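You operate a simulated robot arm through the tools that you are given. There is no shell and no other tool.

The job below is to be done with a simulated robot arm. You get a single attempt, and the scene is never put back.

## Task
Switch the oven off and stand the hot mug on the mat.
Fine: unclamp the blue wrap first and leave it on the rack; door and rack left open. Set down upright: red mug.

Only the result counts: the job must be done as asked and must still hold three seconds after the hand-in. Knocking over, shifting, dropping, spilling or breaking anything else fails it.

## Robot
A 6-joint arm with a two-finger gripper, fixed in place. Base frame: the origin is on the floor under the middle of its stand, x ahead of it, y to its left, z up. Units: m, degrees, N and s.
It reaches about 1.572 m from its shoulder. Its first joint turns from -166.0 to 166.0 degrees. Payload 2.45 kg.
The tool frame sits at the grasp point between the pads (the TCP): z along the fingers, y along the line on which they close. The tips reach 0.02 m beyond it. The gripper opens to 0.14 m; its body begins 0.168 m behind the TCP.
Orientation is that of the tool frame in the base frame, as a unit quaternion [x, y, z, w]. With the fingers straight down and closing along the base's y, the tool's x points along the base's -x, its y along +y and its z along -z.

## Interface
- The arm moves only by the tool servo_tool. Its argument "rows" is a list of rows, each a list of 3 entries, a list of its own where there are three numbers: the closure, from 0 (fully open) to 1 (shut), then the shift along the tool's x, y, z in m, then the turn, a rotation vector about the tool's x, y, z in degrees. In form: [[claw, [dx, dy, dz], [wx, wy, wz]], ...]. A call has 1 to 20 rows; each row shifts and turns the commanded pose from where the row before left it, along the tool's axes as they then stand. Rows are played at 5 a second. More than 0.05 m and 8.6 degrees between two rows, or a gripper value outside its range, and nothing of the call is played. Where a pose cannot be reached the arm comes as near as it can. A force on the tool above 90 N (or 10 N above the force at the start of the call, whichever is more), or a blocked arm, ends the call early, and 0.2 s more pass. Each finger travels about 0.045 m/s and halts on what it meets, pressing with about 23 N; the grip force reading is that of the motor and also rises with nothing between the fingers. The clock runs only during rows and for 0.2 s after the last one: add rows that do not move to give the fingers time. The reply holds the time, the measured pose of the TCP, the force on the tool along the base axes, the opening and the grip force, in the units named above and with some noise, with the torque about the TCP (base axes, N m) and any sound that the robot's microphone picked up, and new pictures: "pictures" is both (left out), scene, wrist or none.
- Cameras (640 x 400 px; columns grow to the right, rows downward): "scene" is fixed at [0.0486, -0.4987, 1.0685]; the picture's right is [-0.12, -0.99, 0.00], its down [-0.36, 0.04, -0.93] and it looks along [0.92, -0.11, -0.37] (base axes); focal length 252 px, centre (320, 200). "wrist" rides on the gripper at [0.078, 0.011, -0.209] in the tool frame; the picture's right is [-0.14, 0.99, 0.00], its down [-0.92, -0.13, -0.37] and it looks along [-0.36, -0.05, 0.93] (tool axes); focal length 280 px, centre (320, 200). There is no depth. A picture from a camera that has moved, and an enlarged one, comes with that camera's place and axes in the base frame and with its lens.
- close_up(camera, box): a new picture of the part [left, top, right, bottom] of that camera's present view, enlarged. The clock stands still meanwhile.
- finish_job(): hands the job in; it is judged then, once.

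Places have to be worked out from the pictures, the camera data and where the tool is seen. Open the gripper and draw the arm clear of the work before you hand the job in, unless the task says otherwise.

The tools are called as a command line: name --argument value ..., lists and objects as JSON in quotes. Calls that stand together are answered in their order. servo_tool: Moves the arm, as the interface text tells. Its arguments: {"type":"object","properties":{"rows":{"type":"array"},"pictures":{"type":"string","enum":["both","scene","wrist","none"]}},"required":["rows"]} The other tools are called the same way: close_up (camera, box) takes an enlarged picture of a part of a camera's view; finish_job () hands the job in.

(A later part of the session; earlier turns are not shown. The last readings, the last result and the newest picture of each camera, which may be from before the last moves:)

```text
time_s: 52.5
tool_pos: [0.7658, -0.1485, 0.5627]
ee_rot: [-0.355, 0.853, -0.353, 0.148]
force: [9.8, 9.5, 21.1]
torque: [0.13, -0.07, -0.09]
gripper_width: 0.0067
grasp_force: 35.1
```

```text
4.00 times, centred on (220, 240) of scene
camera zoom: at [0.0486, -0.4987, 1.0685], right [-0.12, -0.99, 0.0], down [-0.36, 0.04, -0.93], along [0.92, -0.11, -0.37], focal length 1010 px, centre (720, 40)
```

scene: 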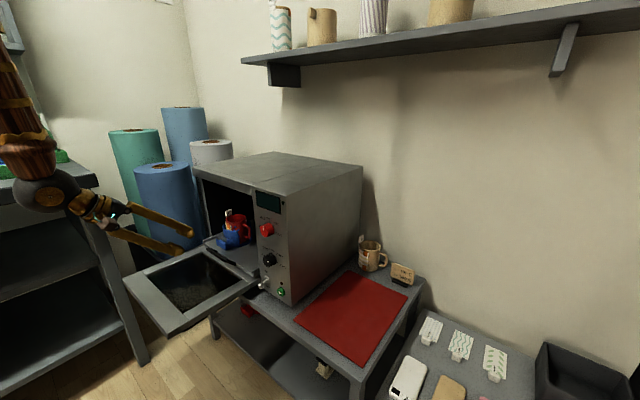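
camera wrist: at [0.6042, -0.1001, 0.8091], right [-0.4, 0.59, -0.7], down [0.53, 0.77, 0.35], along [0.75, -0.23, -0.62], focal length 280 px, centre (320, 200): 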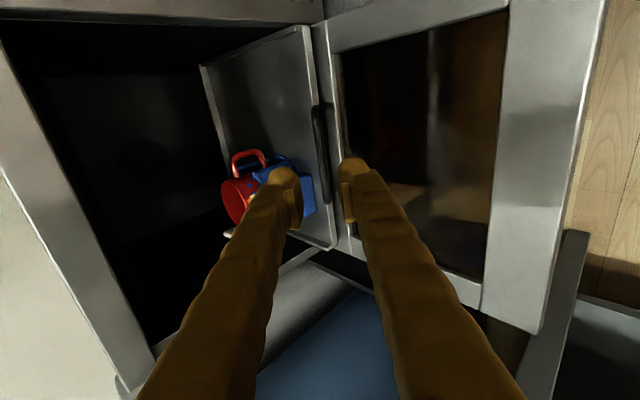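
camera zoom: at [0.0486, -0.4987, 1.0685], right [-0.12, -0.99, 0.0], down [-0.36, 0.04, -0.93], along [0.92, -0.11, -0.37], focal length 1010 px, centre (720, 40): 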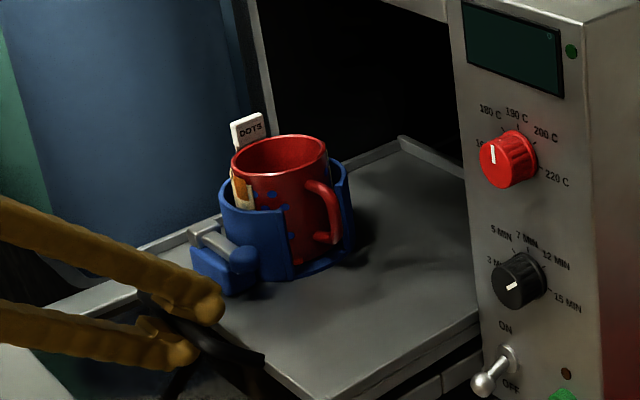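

No stop yet; the mug centre is now just outside the face plane. I'd like roughly 5–6 cm more so a vertical gripper clears the oven's top frame, so I'll continue carefully.

servo_tool --rows '[[1, [0, 0.006, -0.008], [0, 0, 0]], [1, [0, 0.007, -0.0071], [0, 0, 0]], [1, [0, 0.007, -0.0071], [0, 0, 0]], [1, [0, 0, 0], [0, 0, 0]]]' --pictures "none"

close_up --camera "scene" --box '[160, 190, 280, 290]'

```text
time_s: 53.5
tool_pos: [0.7431, -0.1278, 0.5634]
ee_rot: [-0.355, 0.853, -0.353, 0.145]
force: [6.9, 10.1, -41.6]
torque: [0.09, -0.2, -0.12]
gripper_width: 0.0072
grasp_force: 35.1
```

```text
4.00 times, centred on (220, 240) of scene
camera zoom: at [0.0486, -0.4987, 1.0685], right [-0.12, -0.99, 0.0], down [-0.36, 0.04, -0.93], along [0.92, -0.11, -0.37], focal length 1010 px, centre (720, 40)
```

zoom: 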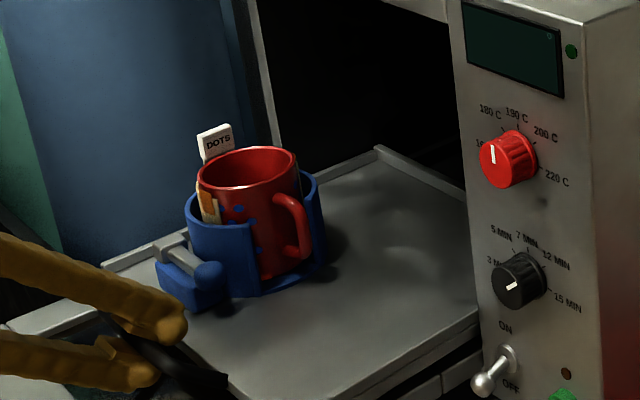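

The vertical stiffness shows the rack runs on a guided slide, so it won't tip. One more short pull.

servo_tool --rows '[[1, [0, 0.0077, -0.0063], [0, 0, 0]], [1, [0, 0.007, -0.0071], [0, 0, 0]], [1, [0, 0.007, -0.0071], [0, 0, 0]], [1, [0, 0, 0], [0, 0, 0]]]' --pictures "none"

close_up --camera "scene" --box '[150, 190, 280, 300]'

```text
time_s: 54.5
tool_pos: [0.726, -0.1094, 0.5658]
ee_rot: [-0.352, 0.852, -0.357, 0.15]
force: [38.6, -65.1, 7.4]
torque: [-0.06, -0.02, 0.4]
gripper_width: 0.0076
grasp_force: 35.6
```

```text
3.64 times, centred on (215, 245) of scene
camera zoom: at [0.0486, -0.4987, 1.0685], right [-0.12, -0.99, 0.0], down [-0.36, 0.04, -0.93], along [0.92, -0.11, -0.37], focal length 918 px, centre (702, 36)
```

zoom: 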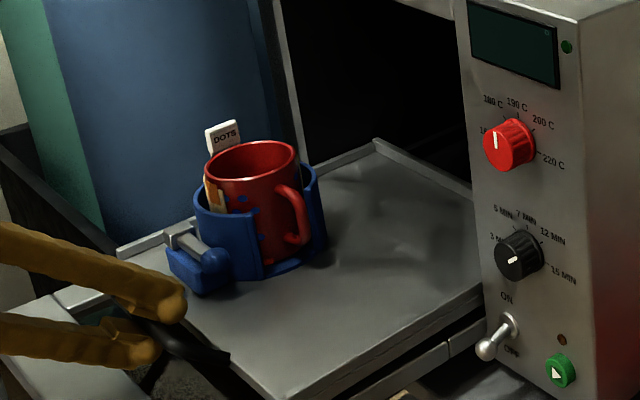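

The end stop is reached (about 26 cm total travel). I'll ease back 4 mm, open, and withdraw up along the tool axis.

servo_tool --rows '[[1, [0, -0.003, 0.003], [0, 0, 0]], [0.786, [0, 0, 0], [0, 0, 0]], [0.786, [0, 0, 0], [0, 0, 0]], [0.786, [0, 0, 0], [0, 0, 0]], [0.786, [0, 0, -0.03], [0, 0, 0]], [0.786, [0, 0, -0.04], [0, 0, 0]], [0.786, [0, 0, -0.04], [0, 0, 0]], [0.786, [0, 0, -0.04], [0, 0, 0]], [0.786, [0, 0, 0], [0, 0, 0]]]'

close_up --camera "scene" --box '[150, 190, 280, 300]'

close_up --camera "wrist" --box '[180, 40, 400, 220]'

```text
time_s: 56.5
tool_pos: [0.6495, -0.0344, 0.6701]
ee_rot: [-0.356, 0.852, -0.354, 0.147]
force: [0.3, -0.9, 0.1]
torque: [0.02, 0.0, 0.01]
gripper_width: 0.0299
grasp_force: 0.0
camera wrist: at [0.4843, 0.0198, 0.8101], right [-0.4, 0.59, -0.7], down [0.53, 0.77, 0.35], along [0.75, -0.23, -0.62], focal length 280 px, centre (320, 200)
```

scene: 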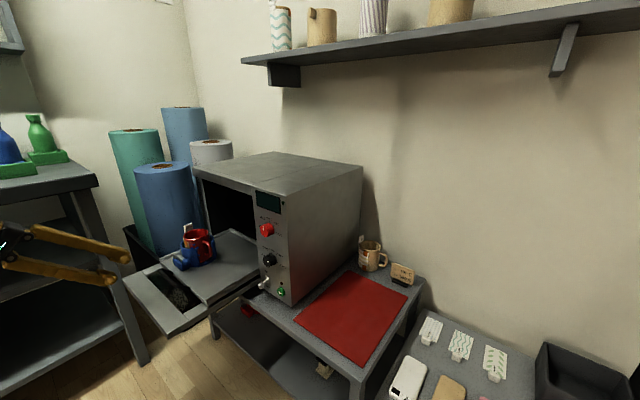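
wrist: 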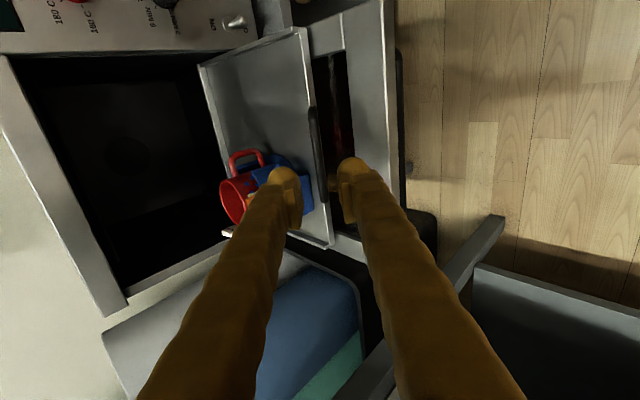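

```text
3.64 times, centred on (215, 245) of scene
camera zoom: at [0.0486, -0.4987, 1.0685], right [-0.12, -0.99, 0.0], down [-0.36, 0.04, -0.93], along [0.92, -0.11, -0.37], focal length 918 px, centre (702, 36)
```

zoom: 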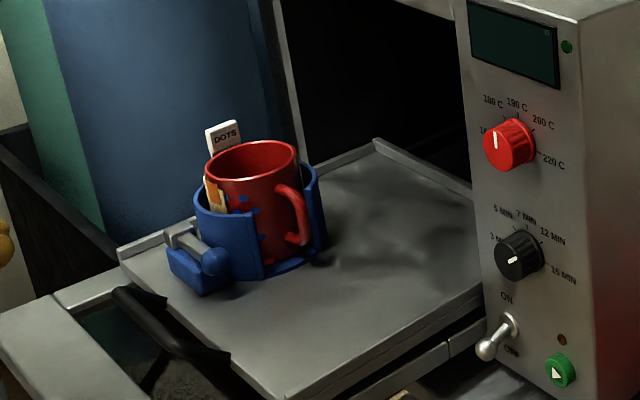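

```text
2.22 times, centred on (290, 130) of wrist
camera zoom: at [0.4843, 0.0198, 0.8101], right [-0.4, 0.59, -0.7], down [0.53, 0.77, 0.35], along [0.75, -0.23, -0.62], focal length 623 px, centre (387, 356)
```

zoom: 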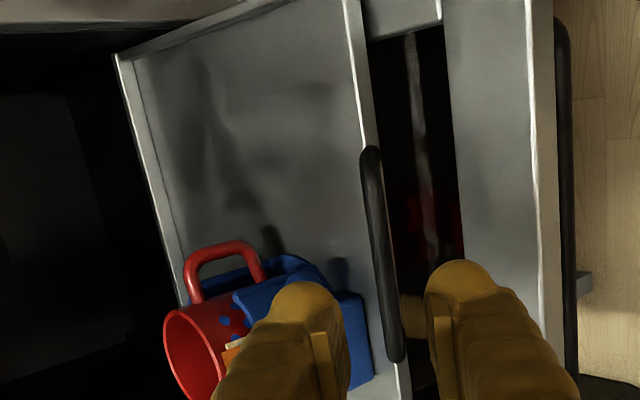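

Rack is fully out with the load undisturbed. I'll raise the arm and point the gripper straight down near the mug to study the clamp from above.

servo_tool --rows '[[0.786, [0, -0.0284, -0.0282], [0, 0, 0]], [0.786, [0, -0.0284, -0.0282], [0, 0, 0]], [0.786, [0, -0.0284, -0.0282], [0, 0, 0]], [0.786, [0, -0.0284, -0.0282], [0, 0, 0]], [0.786, [0, -0.0284, -0.0282], [0, 0, 0]], [0.786, [0, 0, 0], [-7.5, 0, 0]], [0.786, [0, 0, 0], [-7.5, 0, 0]], [0.786, [0, 0, 0], [-7.5, 0, 0]], [0.786, [0, 0, 0], [-7.5, 0, 0]], [0.786, [0, 0, 0], [-7.5, 0, 0]], [0.786, [0, 0, 0], [-7.5, 0, 0]], [0.786, [0.0, -0.04, 0], [0, 0, 0]], [0.786, [0.0, -0.04, 0], [0, 0, 0]], [0.786, [0.0, -0.04, 0], [0, 0, 0]], [0.786, [0.0, 0, 0], [0, 0, 0]]]'

close_up --camera "wrist" --box '[140, 0, 480, 220]'

```text
time_s: 59.7
tool_pos: [0.7372, -0.1226, 0.8678]
ee_rot: [-0.385, 0.923, -0.001, 0.0]
force: [-0.1, 0.0, -0.1]
torque: [0.03, 0.0, 0.02]
gripper_width: 0.0297
grasp_force: 0.0
camera wrist: at [0.674, -0.1702, 1.0763], right [-0.61, 0.8, 0.0], down [0.74, 0.56, 0.37], along [0.29, 0.22, -0.93], focal length 280 px, centre (320, 200)
```

scene: 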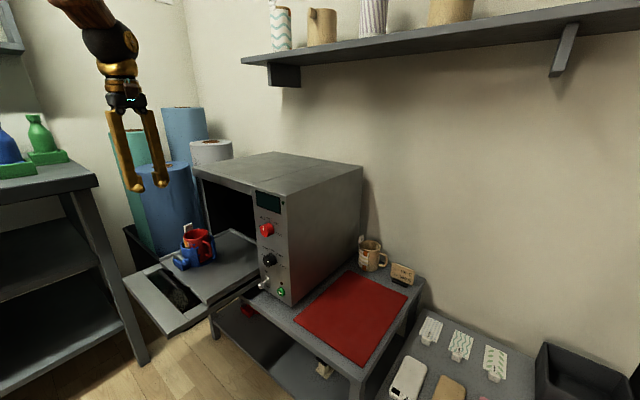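
wrist: 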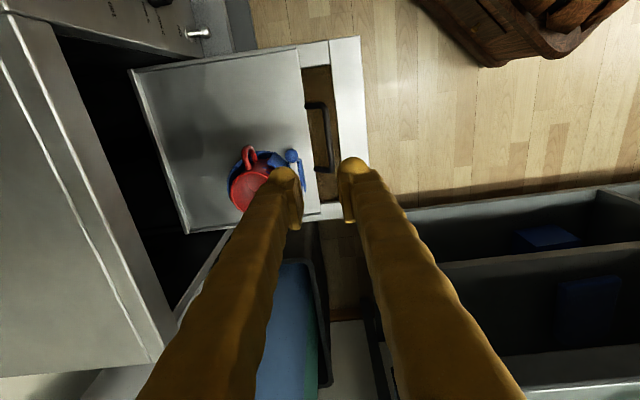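

```text
1.82 times, centred on (310, 110) of wrist
camera zoom: at [0.674, -0.1702, 1.0763], right [-0.61, 0.8, 0.0], down [0.74, 0.56, 0.37], along [0.29, 0.22, -0.93], focal length 510 px, centre (338, 364)
```

zoom: 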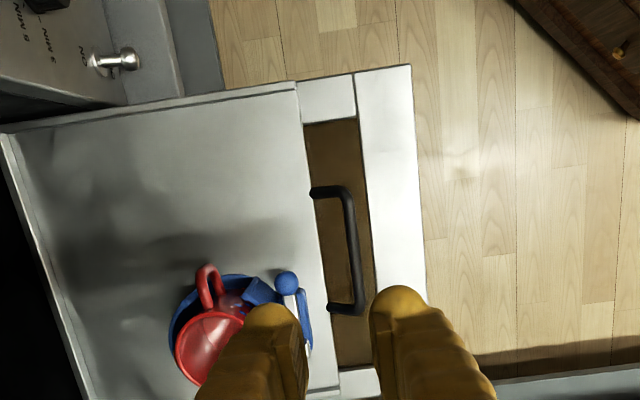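

A clean top view. I'll shift left and in a little so the mug and clamp appear unobstructed.

servo_tool --rows '[[0.786, [-0.04, -0.02, 0], [0, 0, 0]], [0.786, [-0.04, -0.02, 0], [0, 0, 0]], [0.786, [-0.04, -0.02, 0], [0, 0, 0]], [0.786, [0.0, 0, 0], [0, 0, 0]]]'

close_up --camera "wrist" --box '[220, 20, 400, 160]'

close_up --camera "scene" --box '[165, 215, 225, 275]'

```text
time_s: 60.7
tool_pos: [0.8635, -0.0803, 0.8695]
ee_rot: [-0.383, 0.924, -0.001, 0.0]
force: [1.0, 0.0, 0.5]
torque: [-0.01, 0.0, 0.03]
gripper_width: 0.0299
grasp_force: 0.1
camera wrist: at [0.8017, -0.1268, 1.0787], right [-0.61, 0.8, 0.0], down [0.74, 0.56, 0.37], along [0.29, 0.22, -0.93], focal length 280 px, centre (320, 200)
```

scene: 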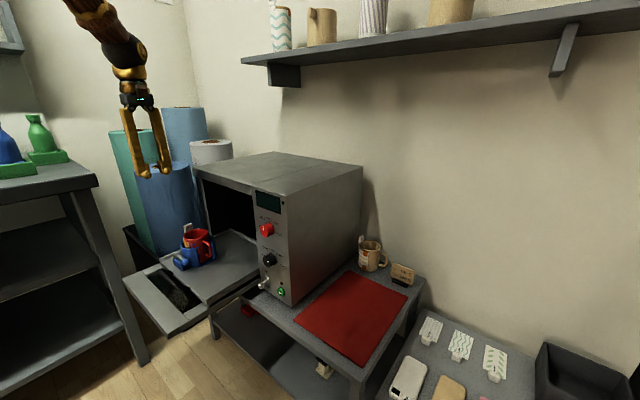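
wrist: 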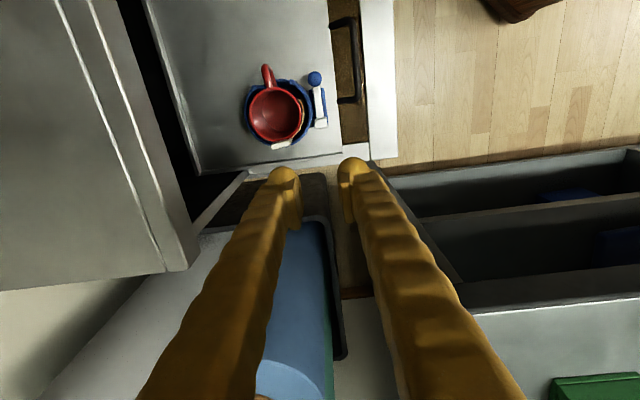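

```text
2.86 times, centred on (310, 90) of wrist
camera zoom: at [0.8017, -0.1268, 1.0787], right [-0.61, 0.8, 0.0], down [0.74, 0.56, 0.37], along [0.29, 0.22, -0.93], focal length 801 px, centre (349, 514)
```

zoom: 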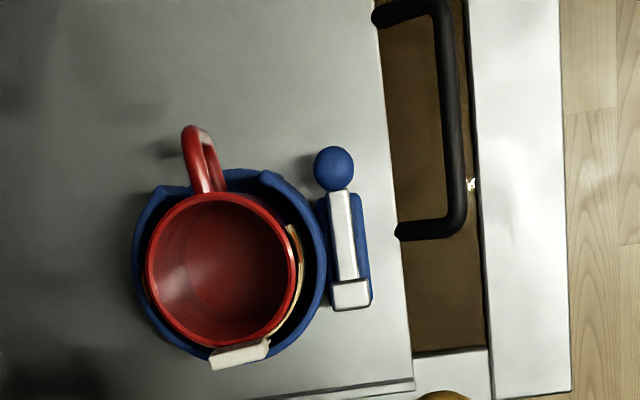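

```text
6.67 times, centred on (195, 245) of scene
camera zoom: at [0.0486, -0.4987, 1.0685], right [-0.12, -0.99, 0.0], down [-0.36, 0.04, -0.93], along [0.92, -0.11, -0.37], focal length 1682 px, centre (1153, -100)
```

zoom: 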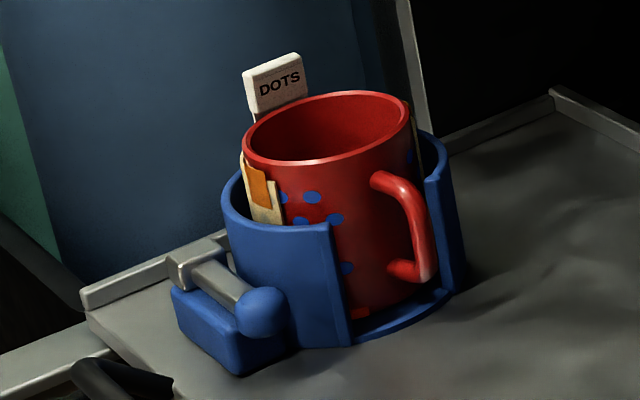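

Very clear now: a C-shaped wrap with a block on its front, and a silver lever lying on the block, hinged at the left box, with a free blue ball at the right end (ball ≈ out 0.15, e 0.22, z 0.575). I'll zoom in closely on the hinge to judge which way it swings.

close_up --camera "wrist" --box '[285, 55, 345, 140]'

close_up --camera "scene" --box '[172, 238, 202, 272]'

```text
4.71 times, centred on (315, 98) of wrist
camera zoom: at [0.8017, -0.1268, 1.0787], right [-0.61, 0.8, 0.0], down [0.74, 0.56, 0.37], along [0.29, 0.22, -0.93], focal length 1320 px, centre (344, 682)
```

zoom: 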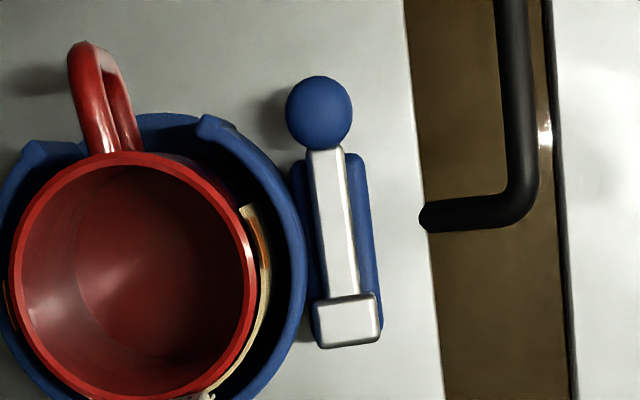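

```text
11.76 times, centred on (187, 255) of scene
camera zoom: at [0.0486, -0.4987, 1.0685], right [-0.12, -0.99, 0.0], down [-0.36, 0.04, -0.93], along [0.92, -0.11, -0.37], focal length 2969 px, centre (1885, -447)
```

zoom: 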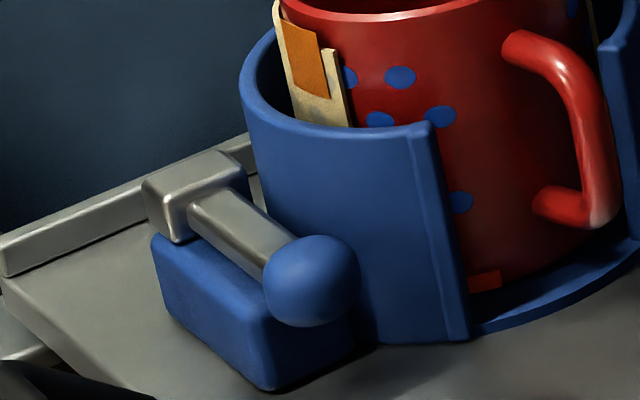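

The hinge box spans the block and the lever lies on top, so the lever should flip up about the hinge. I'll reorient so the fingers point left (+e) at about 30° down, with the lower finger coming under the ball from the right. First rotating high above everything.

servo_tool --rows '[[0.286, [0, 0, 0], [0, 0, 8.18]], [0.286, [0, 0, 0], [0, 0, 8.18]], [0.286, [0, 0, 0], [0, 0, 8.18]], [0.286, [0, 0, 0], [0, 0, 8.18]], [0.286, [0, 0, 0], [0, 0, 8.18]], [0.286, [0, 0, 0], [0, 0, 8.18]], [0.286, [0, 0, 0], [0, 0, 8.18]], [0.286, [0, 0, 0], [0, 0, 8.18]], [0.286, [0, 0, 0], [0, 0, 8.18]], [0.286, [0, 0, 0], [0, 0, 8.18]], [0.286, [0, 0, 0], [0, 0, 8.18]], [0.286, [0, -0.04, -0.02], [0, 0, 0]], [0.286, [0, -0.04, -0.02], [0, 0, 0]], [0.286, [0, -0.04, 0], [0, 0, 0]], [0.286, [0, -0.03, 0], [0, 0, 0]]]' --pictures "none"

```text
time_s: 63.9
tool_pos: [0.7582, -0.1826, 0.9081]
ee_rot: [0.382, 0.924, -0.001, 0.0]
force: [-0.2, -0.2, 0.5]
torque: [0.05, 0.0, 0.04]
gripper_width: 0.1
grasp_force: 0.1
```

Now tilting 60° so the fingers point left and 30° down.

servo_tool --rows '[[0.286, [0, 0, 0], [-7.5, 0, 0]], [0.286, [0, 0, 0], [-7.5, 0, 0]], [0.286, [0, 0, 0], [-7.5, 0, 0]], [0.286, [0, 0, 0], [-7.5, 0, 0]], [0.286, [0, 0, 0], [-7.5, 0, 0]], [0.286, [0, 0, 0], [-7.5, 0, 0]], [0.286, [0, 0, 0], [-7.5, 0, 0]], [0.286, [0, 0, 0], [-7.5, 0, 0]], [0.286, [0, 0, 0], [0, 0, 0]]]'

```text
time_s: 65.9
tool_pos: [0.7576, -0.1839, 0.911]
ee_rot: [0.329, 0.801, 0.463, 0.192]
force: [-0.1, -0.2, -0.5]
torque: [0.0, -0.02, -0.01]
gripper_width: 0.0999
grasp_force: 0.1
camera wrist: at [0.5781, -0.2538, 1.0241], right [0.44, 0.26, 0.86], down [0.38, -0.92, 0.08], along [0.81, 0.3, -0.51], focal length 280 px, centre (320, 200)
```

scene: 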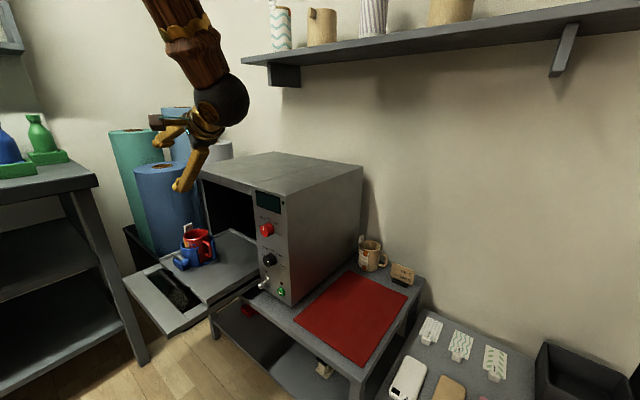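
wrist: 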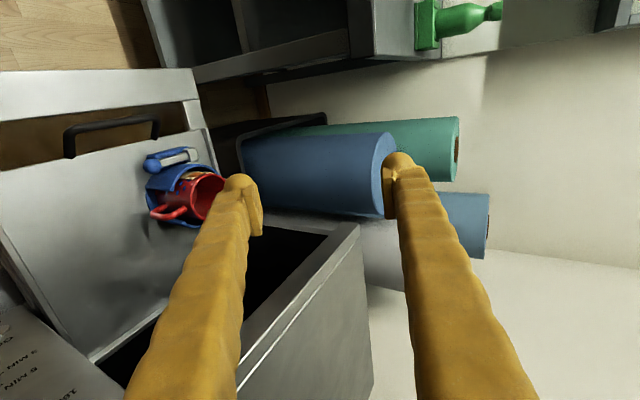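

Reached cleanly. Lowering straight down to the right of the ball, staying well clear of it.

servo_tool --rows '[[0.286, [0.0004, -0.0366, 0.0211], [0, 0, 0]], [0.286, [0.0004, -0.0366, 0.0211], [0, 0, 0]], [0.286, [0.0004, -0.0366, 0.0211], [0, 0, 0]], [0.286, [0.0004, -0.0366, 0.0211], [0, 0, 0]], [0.286, [0.0004, -0.0366, 0.0211], [0, 0, 0]], [0.286, [0.0004, -0.0366, 0.0211], [0, 0, 0]], [0.286, [0, 0, 0], [0, 0, 0]]]'

close_up --camera "wrist" --box '[140, 60, 320, 240]'

close_up --camera "scene" --box '[160, 200, 250, 280]'

```text
time_s: 67.5
tool_pos: [0.7567, -0.1828, 0.658]
ee_rot: [0.329, 0.801, 0.462, 0.191]
force: [0.4, 0.4, -0.5]
torque: [0.01, 0.0, 0.03]
gripper_width: 0.0999
grasp_force: 0.0
camera wrist: at [0.5781, -0.2523, 0.7718], right [0.45, 0.26, 0.86], down [0.38, -0.92, 0.08], along [0.81, 0.29, -0.51], focal length 280 px, centre (320, 200)
```

scene: 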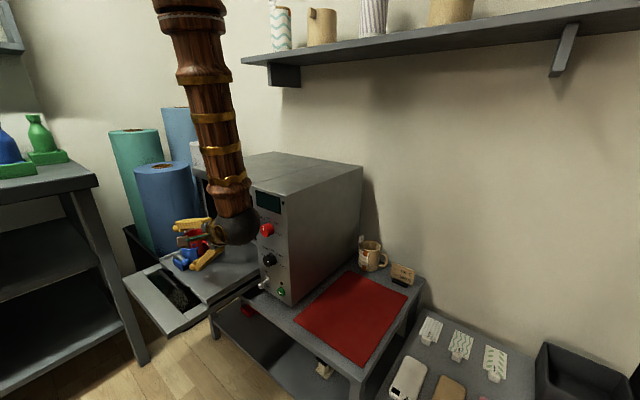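
wrist: 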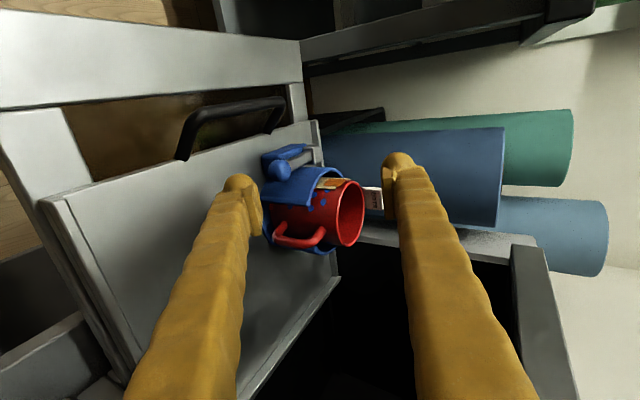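

```text
2.22 times, centred on (230, 150) of wrist
camera zoom: at [0.5781, -0.2523, 0.7718], right [0.45, 0.26, 0.86], down [0.38, -0.92, 0.08], along [0.81, 0.29, -0.51], focal length 623 px, centre (520, 311)
```

zoom: 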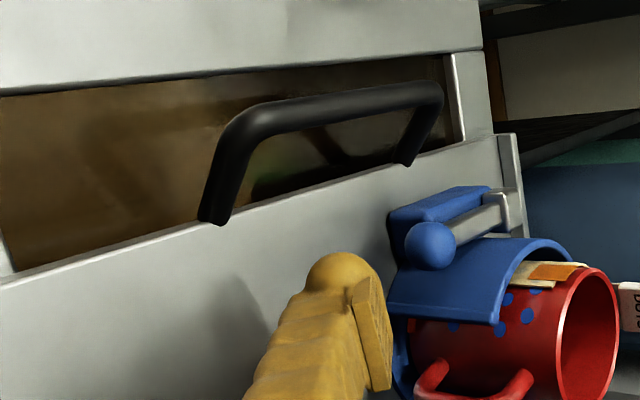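

```text
5.00 times, centred on (205, 240) of scene
camera zoom: at [0.0486, -0.4987, 1.0685], right [-0.12, -0.99, 0.0], down [-0.36, 0.04, -0.93], along [0.92, -0.11, -0.37], focal length 1262 px, centre (895, 0)
```

zoom: 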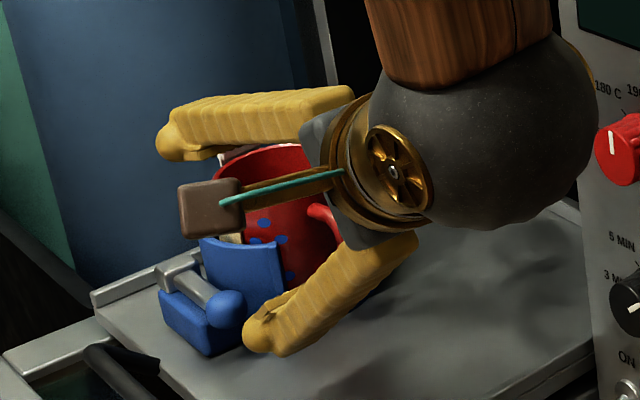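

No contact. The fingers evidently splay (pivot) when opened, so I'll zoom in on the fingertip and ball to get their true relation.

close_up --camera "scene" --box '[170, 240, 220, 280]'

close_up --camera "wrist" --box '[200, 110, 320, 220]'

```text
10.00 times, centred on (195, 260) of scene
camera zoom: at [0.0486, -0.4987, 1.0685], right [-0.12, -0.99, 0.0], down [-0.36, 0.04, -0.93], along [0.92, -0.11, -0.37], focal length 2524 px, centre (1570, -400)
```

zoom: 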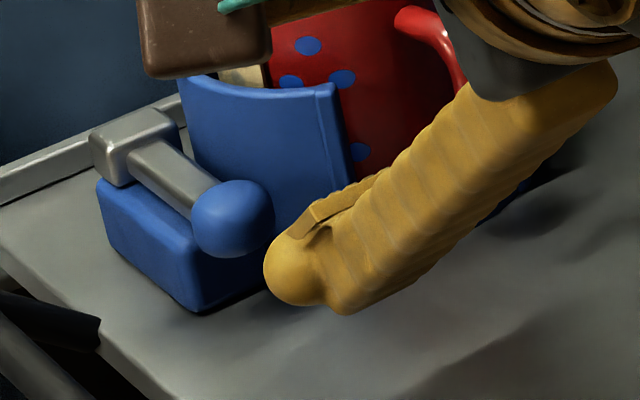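

```text
3.64 times, centred on (260, 165) of wrist
camera zoom: at [0.5781, -0.2523, 0.7718], right [0.45, 0.26, 0.86], down [0.38, -0.92, 0.08], along [0.81, 0.29, -0.51], focal length 1020 px, centre (538, 327)
```

zoom: 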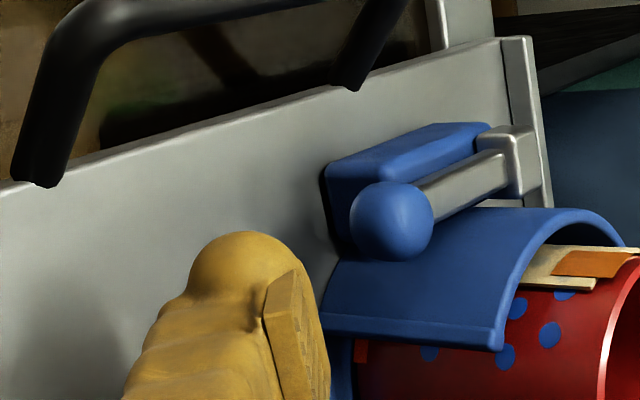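

Dome tip of the lower finger located at about (out 0.160, e 0.150, z 0.592), and the ball at (0.151, 0.2205, 0.575). I'll lower the tip to z≈0.552 (about 5 mm above the tray), aligned with the ball but still about 3 cm to its right.

servo_tool --rows '[[0.286, [-0.0046, -0.0134, 0.0164], [0, 0, 0]], [0.286, [-0.0046, -0.0134, 0.0164], [0, 0, 0]], [0.286, [0, 0, 0], [0, 0, 0]]]' --pictures "none"

close_up --camera "scene" --box '[170, 240, 220, 280]'

close_up --camera "wrist" --box '[200, 110, 320, 220]'

```text
time_s: 68.3
tool_pos: [0.7763, -0.1786, 0.6167]
ee_rot: [0.329, 0.801, 0.463, 0.19]
force: [0.5, -0.7, 0.3]
torque: [-0.05, 0.03, -0.03]
gripper_width: 0.0998
grasp_force: 0.1
```

```text
10.00 times, centred on (195, 260) of scene
camera zoom: at [0.0486, -0.4987, 1.0685], right [-0.12, -0.99, 0.0], down [-0.36, 0.04, -0.93], along [0.92, -0.11, -0.37], focal length 2524 px, centre (1570, -400)
```

zoom: 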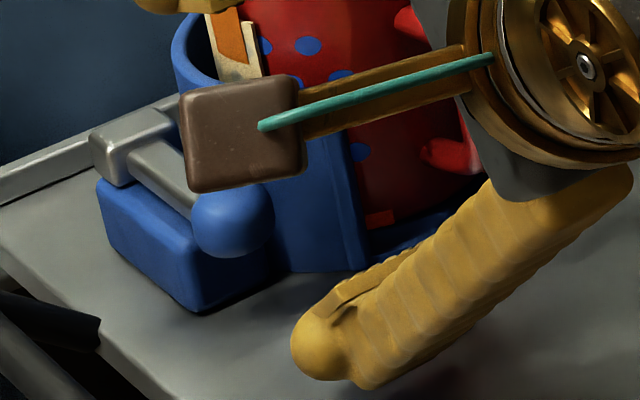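

```text
3.64 times, centred on (260, 165) of wrist
camera zoom: at [0.5954, -0.247, 0.7307], right [0.45, 0.26, 0.86], down [0.38, -0.92, 0.08], along [0.81, 0.3, -0.51], focal length 1020 px, centre (538, 327)
```

zoom: 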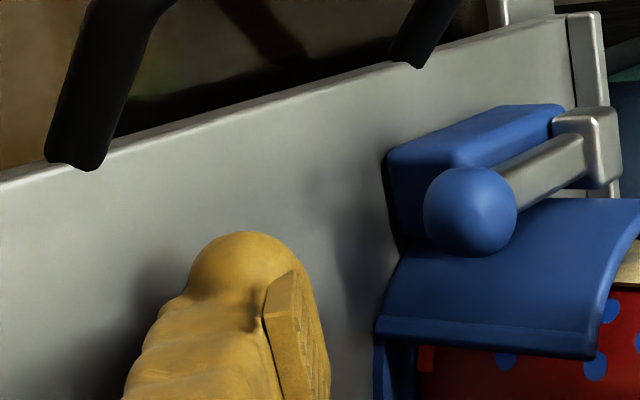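

The tip sits where predicted and clear of the tray. Sliding left until it is just under the ball.

servo_tool --rows '[[0.286, [0.001, 0.0105, 0.0169], [0, 0, 0]], [0.286, [0.001, 0.0105, 0.0169], [0, 0, 0]], [0.286, [0, 0, 0], [0, 0, 0]]]' --pictures "none"

close_up --camera "scene" --box '[170, 240, 220, 280]'

close_up --camera "wrist" --box '[200, 110, 320, 220]'

```text
time_s: 69.1
tool_pos: [0.7989, -0.1484, 0.6185]
ee_rot: [0.33, 0.801, 0.462, 0.191]
force: [0.3, 0.2, 0.1]
torque: [0.01, -0.01, -0.01]
gripper_width: 0.0999
grasp_force: 0.0
```

```text
10.00 times, centred on (195, 260) of scene
camera zoom: at [0.0486, -0.4987, 1.0685], right [-0.12, -0.99, 0.0], down [-0.36, 0.04, -0.93], along [0.92, -0.11, -0.37], focal length 2524 px, centre (1570, -400)
```

zoom: 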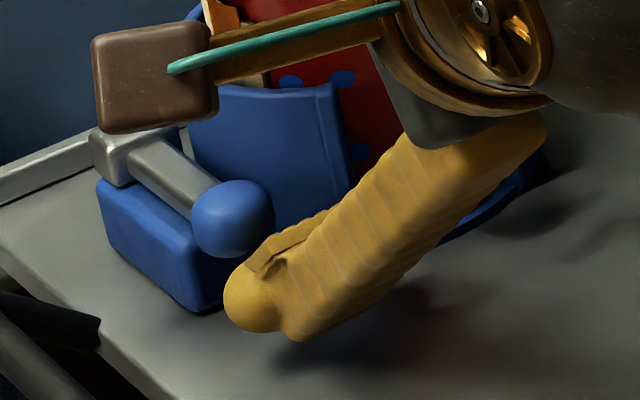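

```text
3.64 times, centred on (260, 165) of wrist
camera zoom: at [0.6204, -0.2182, 0.7324], right [0.45, 0.26, 0.86], down [0.38, -0.92, 0.08], along [0.81, 0.29, -0.51], focal length 1020 px, centre (538, 327)
```

zoom: 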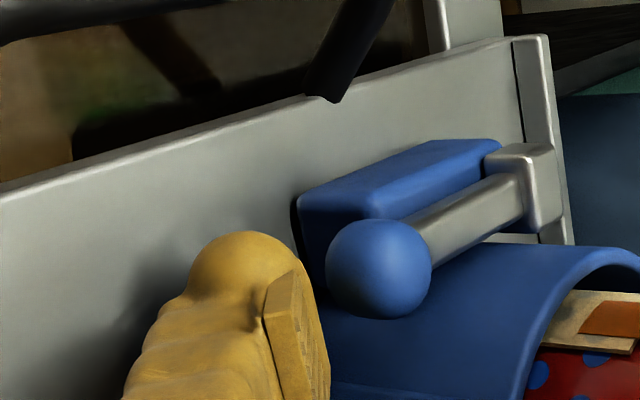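

Tip is just below-right of the ball. Now nudging under it and lifting gently through about the first 15°.

servo_tool --rows '[[0.286, [-0.003, 0.0057, 0.0078], [0, 0, 0]], [0.286, [0, 0.0059, -0.0018], [0, 0, 0]], [0.286, [0, 0.0059, -0.0018], [0, 0, 0]], [0.286, [0, 0.0046, -0.0024], [0, 0, 0]], [0.286, [0, 0.0046, -0.0024], [0, 0, 0]]]' --pictures "none"

close_up --camera "scene" --box '[170, 230, 220, 270]'

close_up --camera "wrist" --box '[200, 110, 320, 220]'

```text
time_s: 70.3
tool_pos: [0.8107, -0.1425, 0.6415]
ee_rot: [0.33, 0.801, 0.461, 0.191]
force: [-0.3, -0.3, -0.1]
torque: [-0.01, 0.0, -0.04]
gripper_width: 0.1003
grasp_force: 0.3
```

```text
10.00 times, centred on (195, 250) of scene
camera zoom: at [0.0486, -0.4987, 1.0685], right [-0.12, -0.99, 0.0], down [-0.36, 0.04, -0.93], along [0.92, -0.11, -0.37], focal length 2524 px, centre (1570, -300)
```

zoom: 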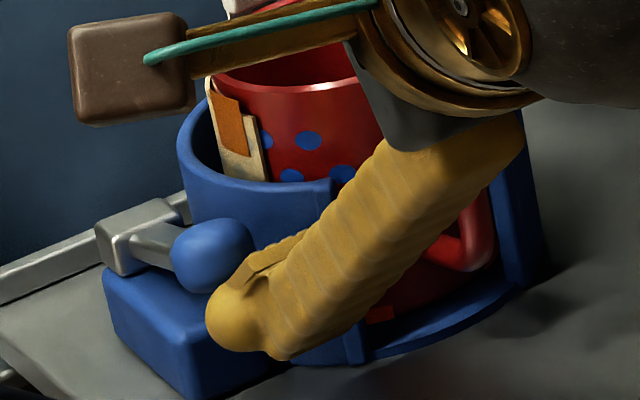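

```text
3.64 times, centred on (260, 165) of wrist
camera zoom: at [0.6327, -0.2126, 0.7553], right [0.45, 0.26, 0.86], down [0.38, -0.92, 0.08], along [0.81, 0.3, -0.51], focal length 1020 px, centre (538, 327)
```

zoom: 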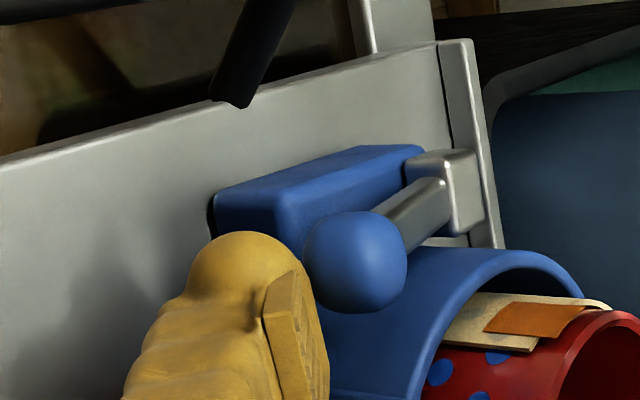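

The lever hinges up freely with almost no force, and the wrap stays put. Continuing the arc to about 60°.

servo_tool --rows '[[0.286, [0, 0.008, -0.0039], [0, 0, 0]], [0.286, [0, 0.008, -0.0039], [0, 0, 0]], [0.286, [0, 0.0095, -0.0018], [0, 0, 0]], [0.286, [0, 0.0095, -0.0018], [0, 0, 0]], [0.286, [0, 0.0098, 0.0007], [0, 0, 0]], [0.286, [0, 0.0098, 0.0007], [0, 0, 0]]]' --pictures "none"

close_up --camera "scene" --box '[170, 220, 220, 270]'

close_up --camera "wrist" --box '[200, 110, 320, 220]'

```text
time_s: 71.7
tool_pos: [0.8241, -0.1278, 0.6947]
ee_rot: [0.33, 0.801, 0.462, 0.192]
force: [-0.1, -0.3, 0.0]
torque: [-0.01, 0.0, 0.0]
gripper_width: 0.0999
grasp_force: 0.0
```

```text
8.00 times, centred on (195, 245) of scene
camera zoom: at [0.0486, -0.4987, 1.0685], right [-0.12, -0.99, 0.0], down [-0.36, 0.04, -0.93], along [0.92, -0.11, -0.37], focal length 2019 px, centre (1320, -160)
```

zoom: 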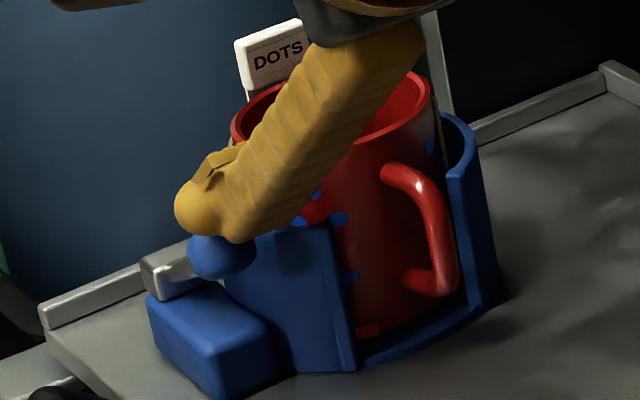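

```text
3.64 times, centred on (260, 165) of wrist
camera zoom: at [0.6444, -0.1977, 0.8077], right [0.45, 0.26, 0.86], down [0.38, -0.92, 0.08], along [0.81, 0.29, -0.51], focal length 1020 px, centre (538, 327)
```

zoom: 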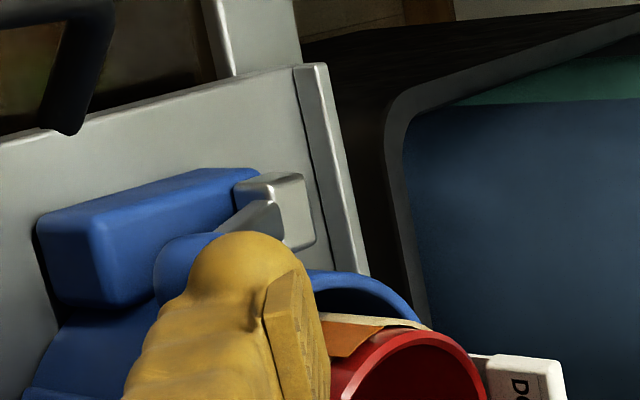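

The tip slid past the ball at about 27–30° and the lever stayed raised there. A pinch on the ball would be more robust now that it is lifted clear. Backing off along the tool axis to re-approach with the ball between the fingers.

servo_tool --rows '[[0.286, [0, 0.005, -0.034], [0, 0, 0]], [0.286, [0, 0, -0.034], [0, 0, 0]], [0.64, [0, 0, -0.034], [0, 0, 0]], [0.64, [0, 0, 0], [0, 0, 0]], [0.64, [0, 0, 0], [0, 0, 0]], [0.64, [0, 0, 0], [0, 0, 0]]]'

close_up --camera "scene" --box '[165, 215, 225, 275]'

close_up --camera "wrist" --box '[180, 100, 340, 240]'

```text
time_s: 73.1
tool_pos: [0.7626, -0.1892, 0.7508]
ee_rot: [0.329, 0.801, 0.463, 0.191]
force: [-0.1, 0.2, -0.4]
torque: [-0.04, -0.01, -0.02]
gripper_width: 0.0504
grasp_force: 0.1
camera wrist: at [0.5832, -0.2593, 0.864], right [0.45, 0.26, 0.86], down [0.38, -0.92, 0.08], along [0.81, 0.3, -0.51], focal length 280 px, centre (320, 200)
```

scene: 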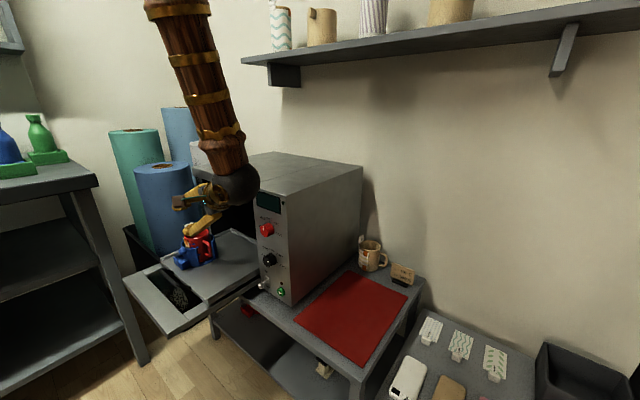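
wrist: 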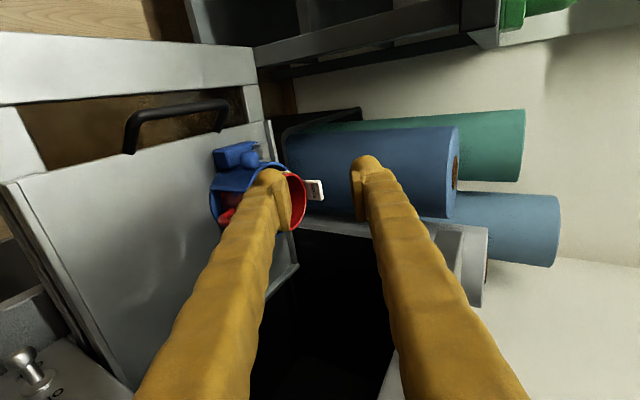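

```text
6.67 times, centred on (195, 245) of scene
camera zoom: at [0.0486, -0.4987, 1.0685], right [-0.12, -0.99, 0.0], down [-0.36, 0.04, -0.93], along [0.92, -0.11, -0.37], focal length 1682 px, centre (1153, -100)
```

zoom: 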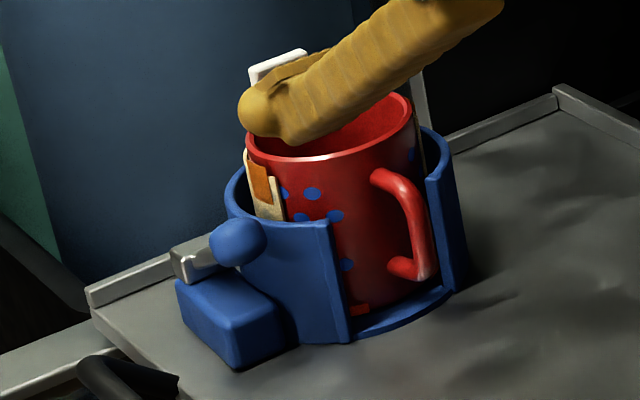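

```text
2.86 times, centred on (260, 170) of wrist
camera zoom: at [0.5832, -0.2593, 0.864], right [0.45, 0.26, 0.86], down [0.38, -0.92, 0.08], along [0.81, 0.3, -0.51], focal length 801 px, centre (491, 286)
```

zoom: 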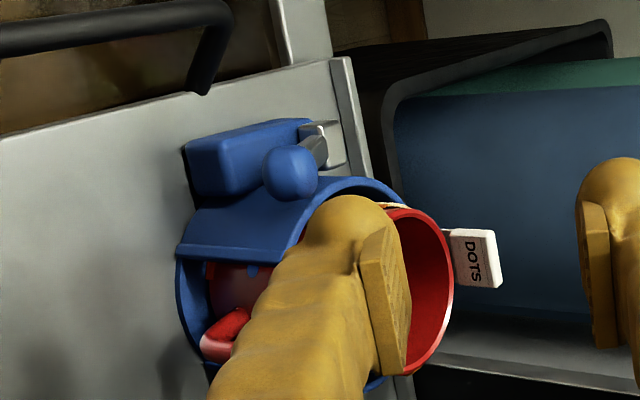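

The lever now stands up by about 32° (ball ≈ out 0.151, e 0.2295, z 0.615). I'll line up so the ball lies between the pads and approach along the axis.

servo_tool --rows '[[0.64, [0.0017, -0.0289, 0.0139], [0, 0, 0]], [0.64, [0.0017, -0.0289, 0.0139], [0, 0, 0]], [0.64, [0.0017, -0.0289, 0.0139], [0, 0, 0]], [0.64, [0, 0, 0.02], [0, 0, 0]], [0.64, [0, 0, 0.015], [0, 0, 0]], [0.64, [0, 0, 0], [0, 0, 0]]]' --pictures "none"

close_up --camera "scene" --box '[165, 215, 225, 275]'

close_up --camera "wrist" --box '[220, 100, 400, 240]'

```text
time_s: 74.5
tool_pos: [0.7776, -0.171, 0.6356]
ee_rot: [0.33, 0.8, 0.462, 0.192]
force: [-0.6, 0.3, -0.2]
torque: [0.01, 0.0, -0.02]
gripper_width: 0.0506
grasp_force: 0.2
```

```text
6.67 times, centred on (195, 245) of scene
camera zoom: at [0.0486, -0.4987, 1.0685], right [-0.12, -0.99, 0.0], down [-0.36, 0.04, -0.93], along [0.92, -0.11, -0.37], focal length 1682 px, centre (1153, -100)
```

zoom: 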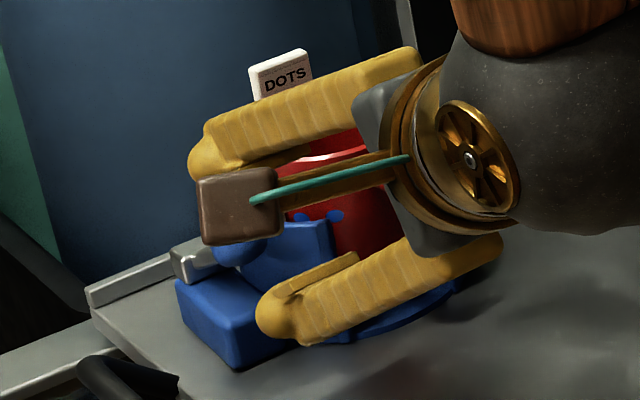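

```text
2.86 times, centred on (310, 170) of wrist
camera zoom: at [0.5978, -0.2401, 0.7495], right [0.45, 0.26, 0.86], down [0.38, -0.92, 0.08], along [0.81, 0.29, -0.51], focal length 801 px, centre (349, 286)
```

zoom: 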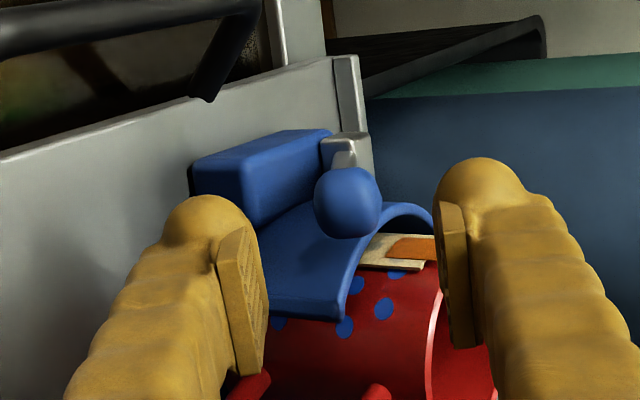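

The ball is centred between the pads laterally, about 4.4 cm ahead. Shifting 7 mm outward and advancing 3.6 cm, then closing on it.

servo_tool --rows '[[0.68, [0.0035, 0.0007, 0.012], [0, 0, 0]], [0.68, [0.0035, 0.0007, 0.012], [0, 0, 0]], [0.68, [0, 0, 0.012], [0, 0, 0]], [0.68, [0, 0, 0], [0, 0, 0]]]' --pictures "none"

close_up --camera "scene" --box '[165, 215, 225, 275]'

close_up --camera "wrist" --box '[220, 100, 400, 240]'

```text
time_s: 75.5
tool_pos: [0.7956, -0.1423, 0.6199]
ee_rot: [0.33, 0.801, 0.462, 0.191]
force: [0.5, -0.3, -0.3]
torque: [0.0, -0.01, 0.01]
gripper_width: 0.0448
grasp_force: 0.2
```

```text
6.67 times, centred on (195, 245) of scene
camera zoom: at [0.0486, -0.4987, 1.0685], right [-0.12, -0.99, 0.0], down [-0.36, 0.04, -0.93], along [0.92, -0.11, -0.37], focal length 1682 px, centre (1153, -100)
```

zoom: 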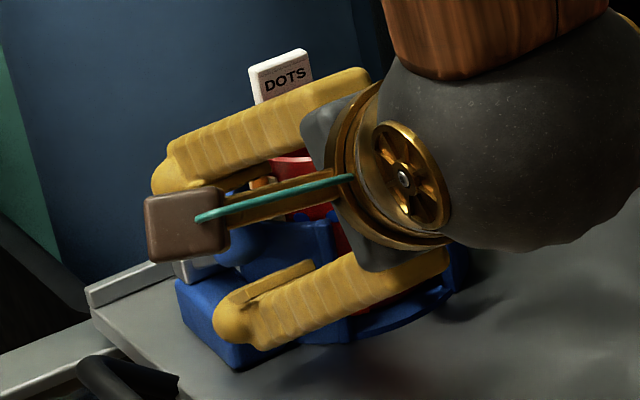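

```text
2.86 times, centred on (310, 170) of wrist
camera zoom: at [0.6163, -0.212, 0.7327], right [0.45, 0.26, 0.86], down [0.38, -0.92, 0.08], along [0.81, 0.3, -0.51], focal length 801 px, centre (349, 286)
```

zoom: 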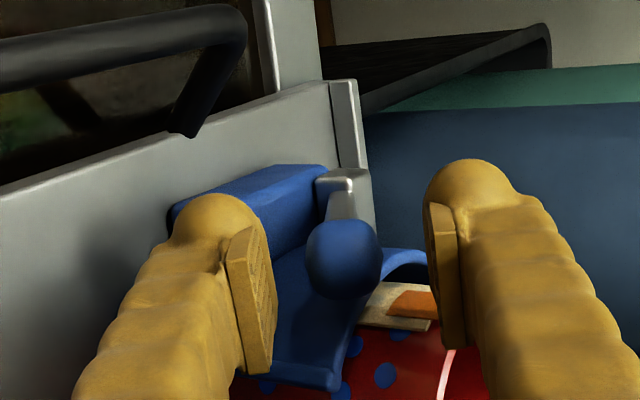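

The ball is between the pads. Closing gently on it.

servo_tool --rows '[[1, [0, 0, 0], [0, 0, 0]], [1, [0, 0, 0], [0, 0, 0]], [1, [0, 0, 0], [0, 0, 0]]]' --pictures "none"

close_up --camera "wrist" --box '[220, 100, 400, 240]'

close_up --camera "scene" --box '[165, 215, 225, 275]'

```text
time_s: 76.3
tool_pos: [0.7943, -0.1437, 0.6198]
ee_rot: [0.329, 0.801, 0.462, 0.191]
force: [1.7, 1.1, 0.3]
torque: [-0.01, -0.03, 0.03]
gripper_width: 0.0189
grasp_force: 22.8
```

```text
2.86 times, centred on (310, 170) of wrist
camera zoom: at [0.6163, -0.2121, 0.7328], right [0.45, 0.26, 0.86], down [0.38, -0.92, 0.08], along [0.81, 0.3, -0.51], focal length 801 px, centre (349, 286)
```

zoom: 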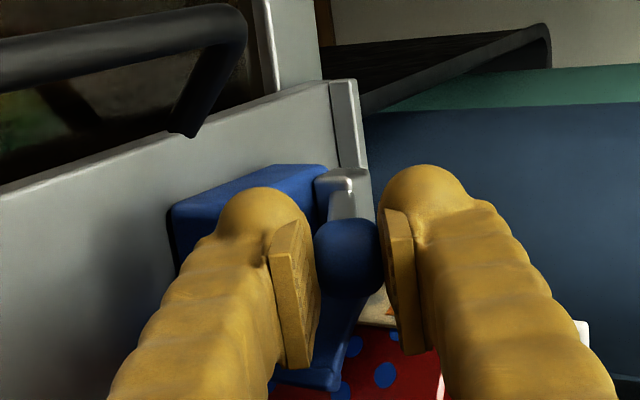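

```text
6.67 times, centred on (195, 245) of scene
camera zoom: at [0.0486, -0.4987, 1.0685], right [-0.12, -0.99, 0.0], down [-0.36, 0.04, -0.93], along [0.92, -0.11, -0.37], focal length 1682 px, centre (1153, -100)
```

zoom: 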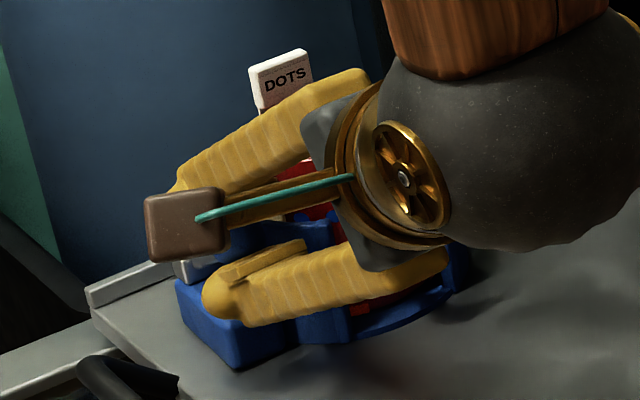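

Firm hold on the ball, and the lever hinge lies straight ahead along the tool axis about 8 cm away. I'll now rotate the whole gripper about that hinge, starting with 20°, and watch the force.

servo_tool --rows '[[1, [0, 0.007, 0.0005], [5, 0, 0]], [1, [0, 0.007, 0.0005], [5, 0, 0]], [1, [0, 0.007, 0.0005], [5, 0, 0]], [1, [0, 0.007, 0.0005], [5, 0, 0]]]'

close_up --camera "scene" --box '[165, 215, 225, 275]'

close_up --camera "wrist" --box '[220, 100, 400, 240]'

```text
time_s: 77.3
tool_pos: [0.8068, -0.1291, 0.6402]
ee_rot: [0.359, 0.869, 0.315, 0.132]
force: [-8.8, -8.1, 19.0]
torque: [0.38, -0.04, 0.0]
gripper_width: 0.0183
grasp_force: 23.1
camera wrist: at [0.663, -0.1625, 0.8074], right [0.63, 0.44, 0.64], down [0.42, -0.89, 0.2], along [0.65, 0.14, -0.74], focal length 280 px, centre (320, 200)
```

scene: 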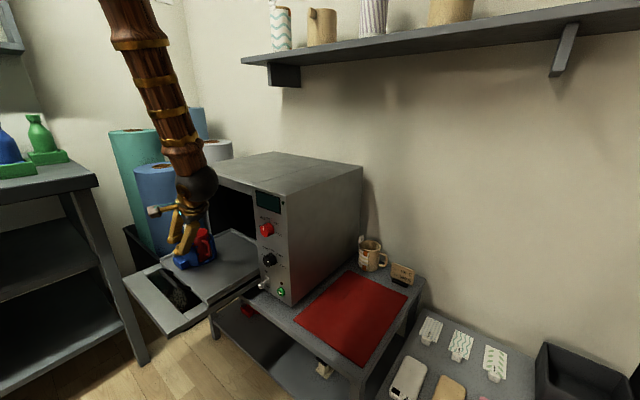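
wrist: 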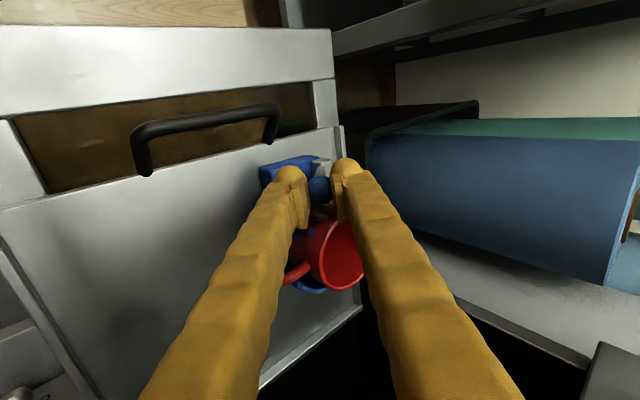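

```text
6.67 times, centred on (195, 245) of scene
camera zoom: at [0.0486, -0.4987, 1.0685], right [-0.12, -0.99, 0.0], down [-0.36, 0.04, -0.93], along [0.92, -0.11, -0.37], focal length 1682 px, centre (1153, -100)
```

zoom: 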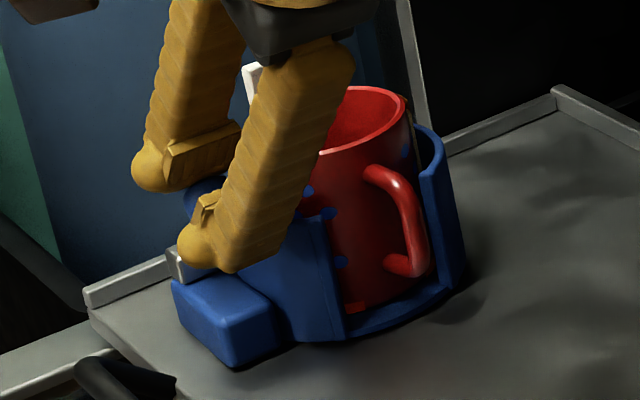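

```text
2.86 times, centred on (310, 170) of wrist
camera zoom: at [0.663, -0.1625, 0.8074], right [0.63, 0.44, 0.64], down [0.42, -0.89, 0.2], along [0.65, 0.14, -0.74], focal length 801 px, centre (349, 286)
```

zoom: 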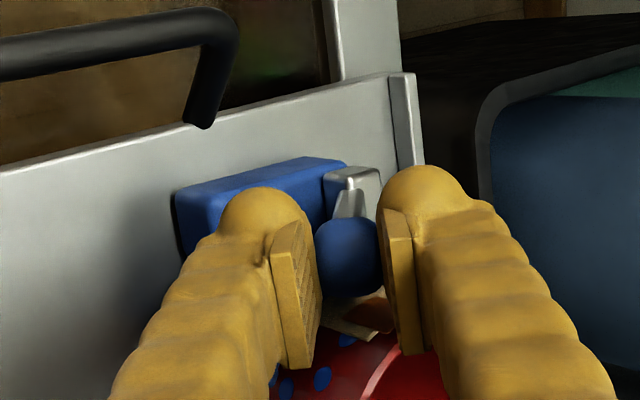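

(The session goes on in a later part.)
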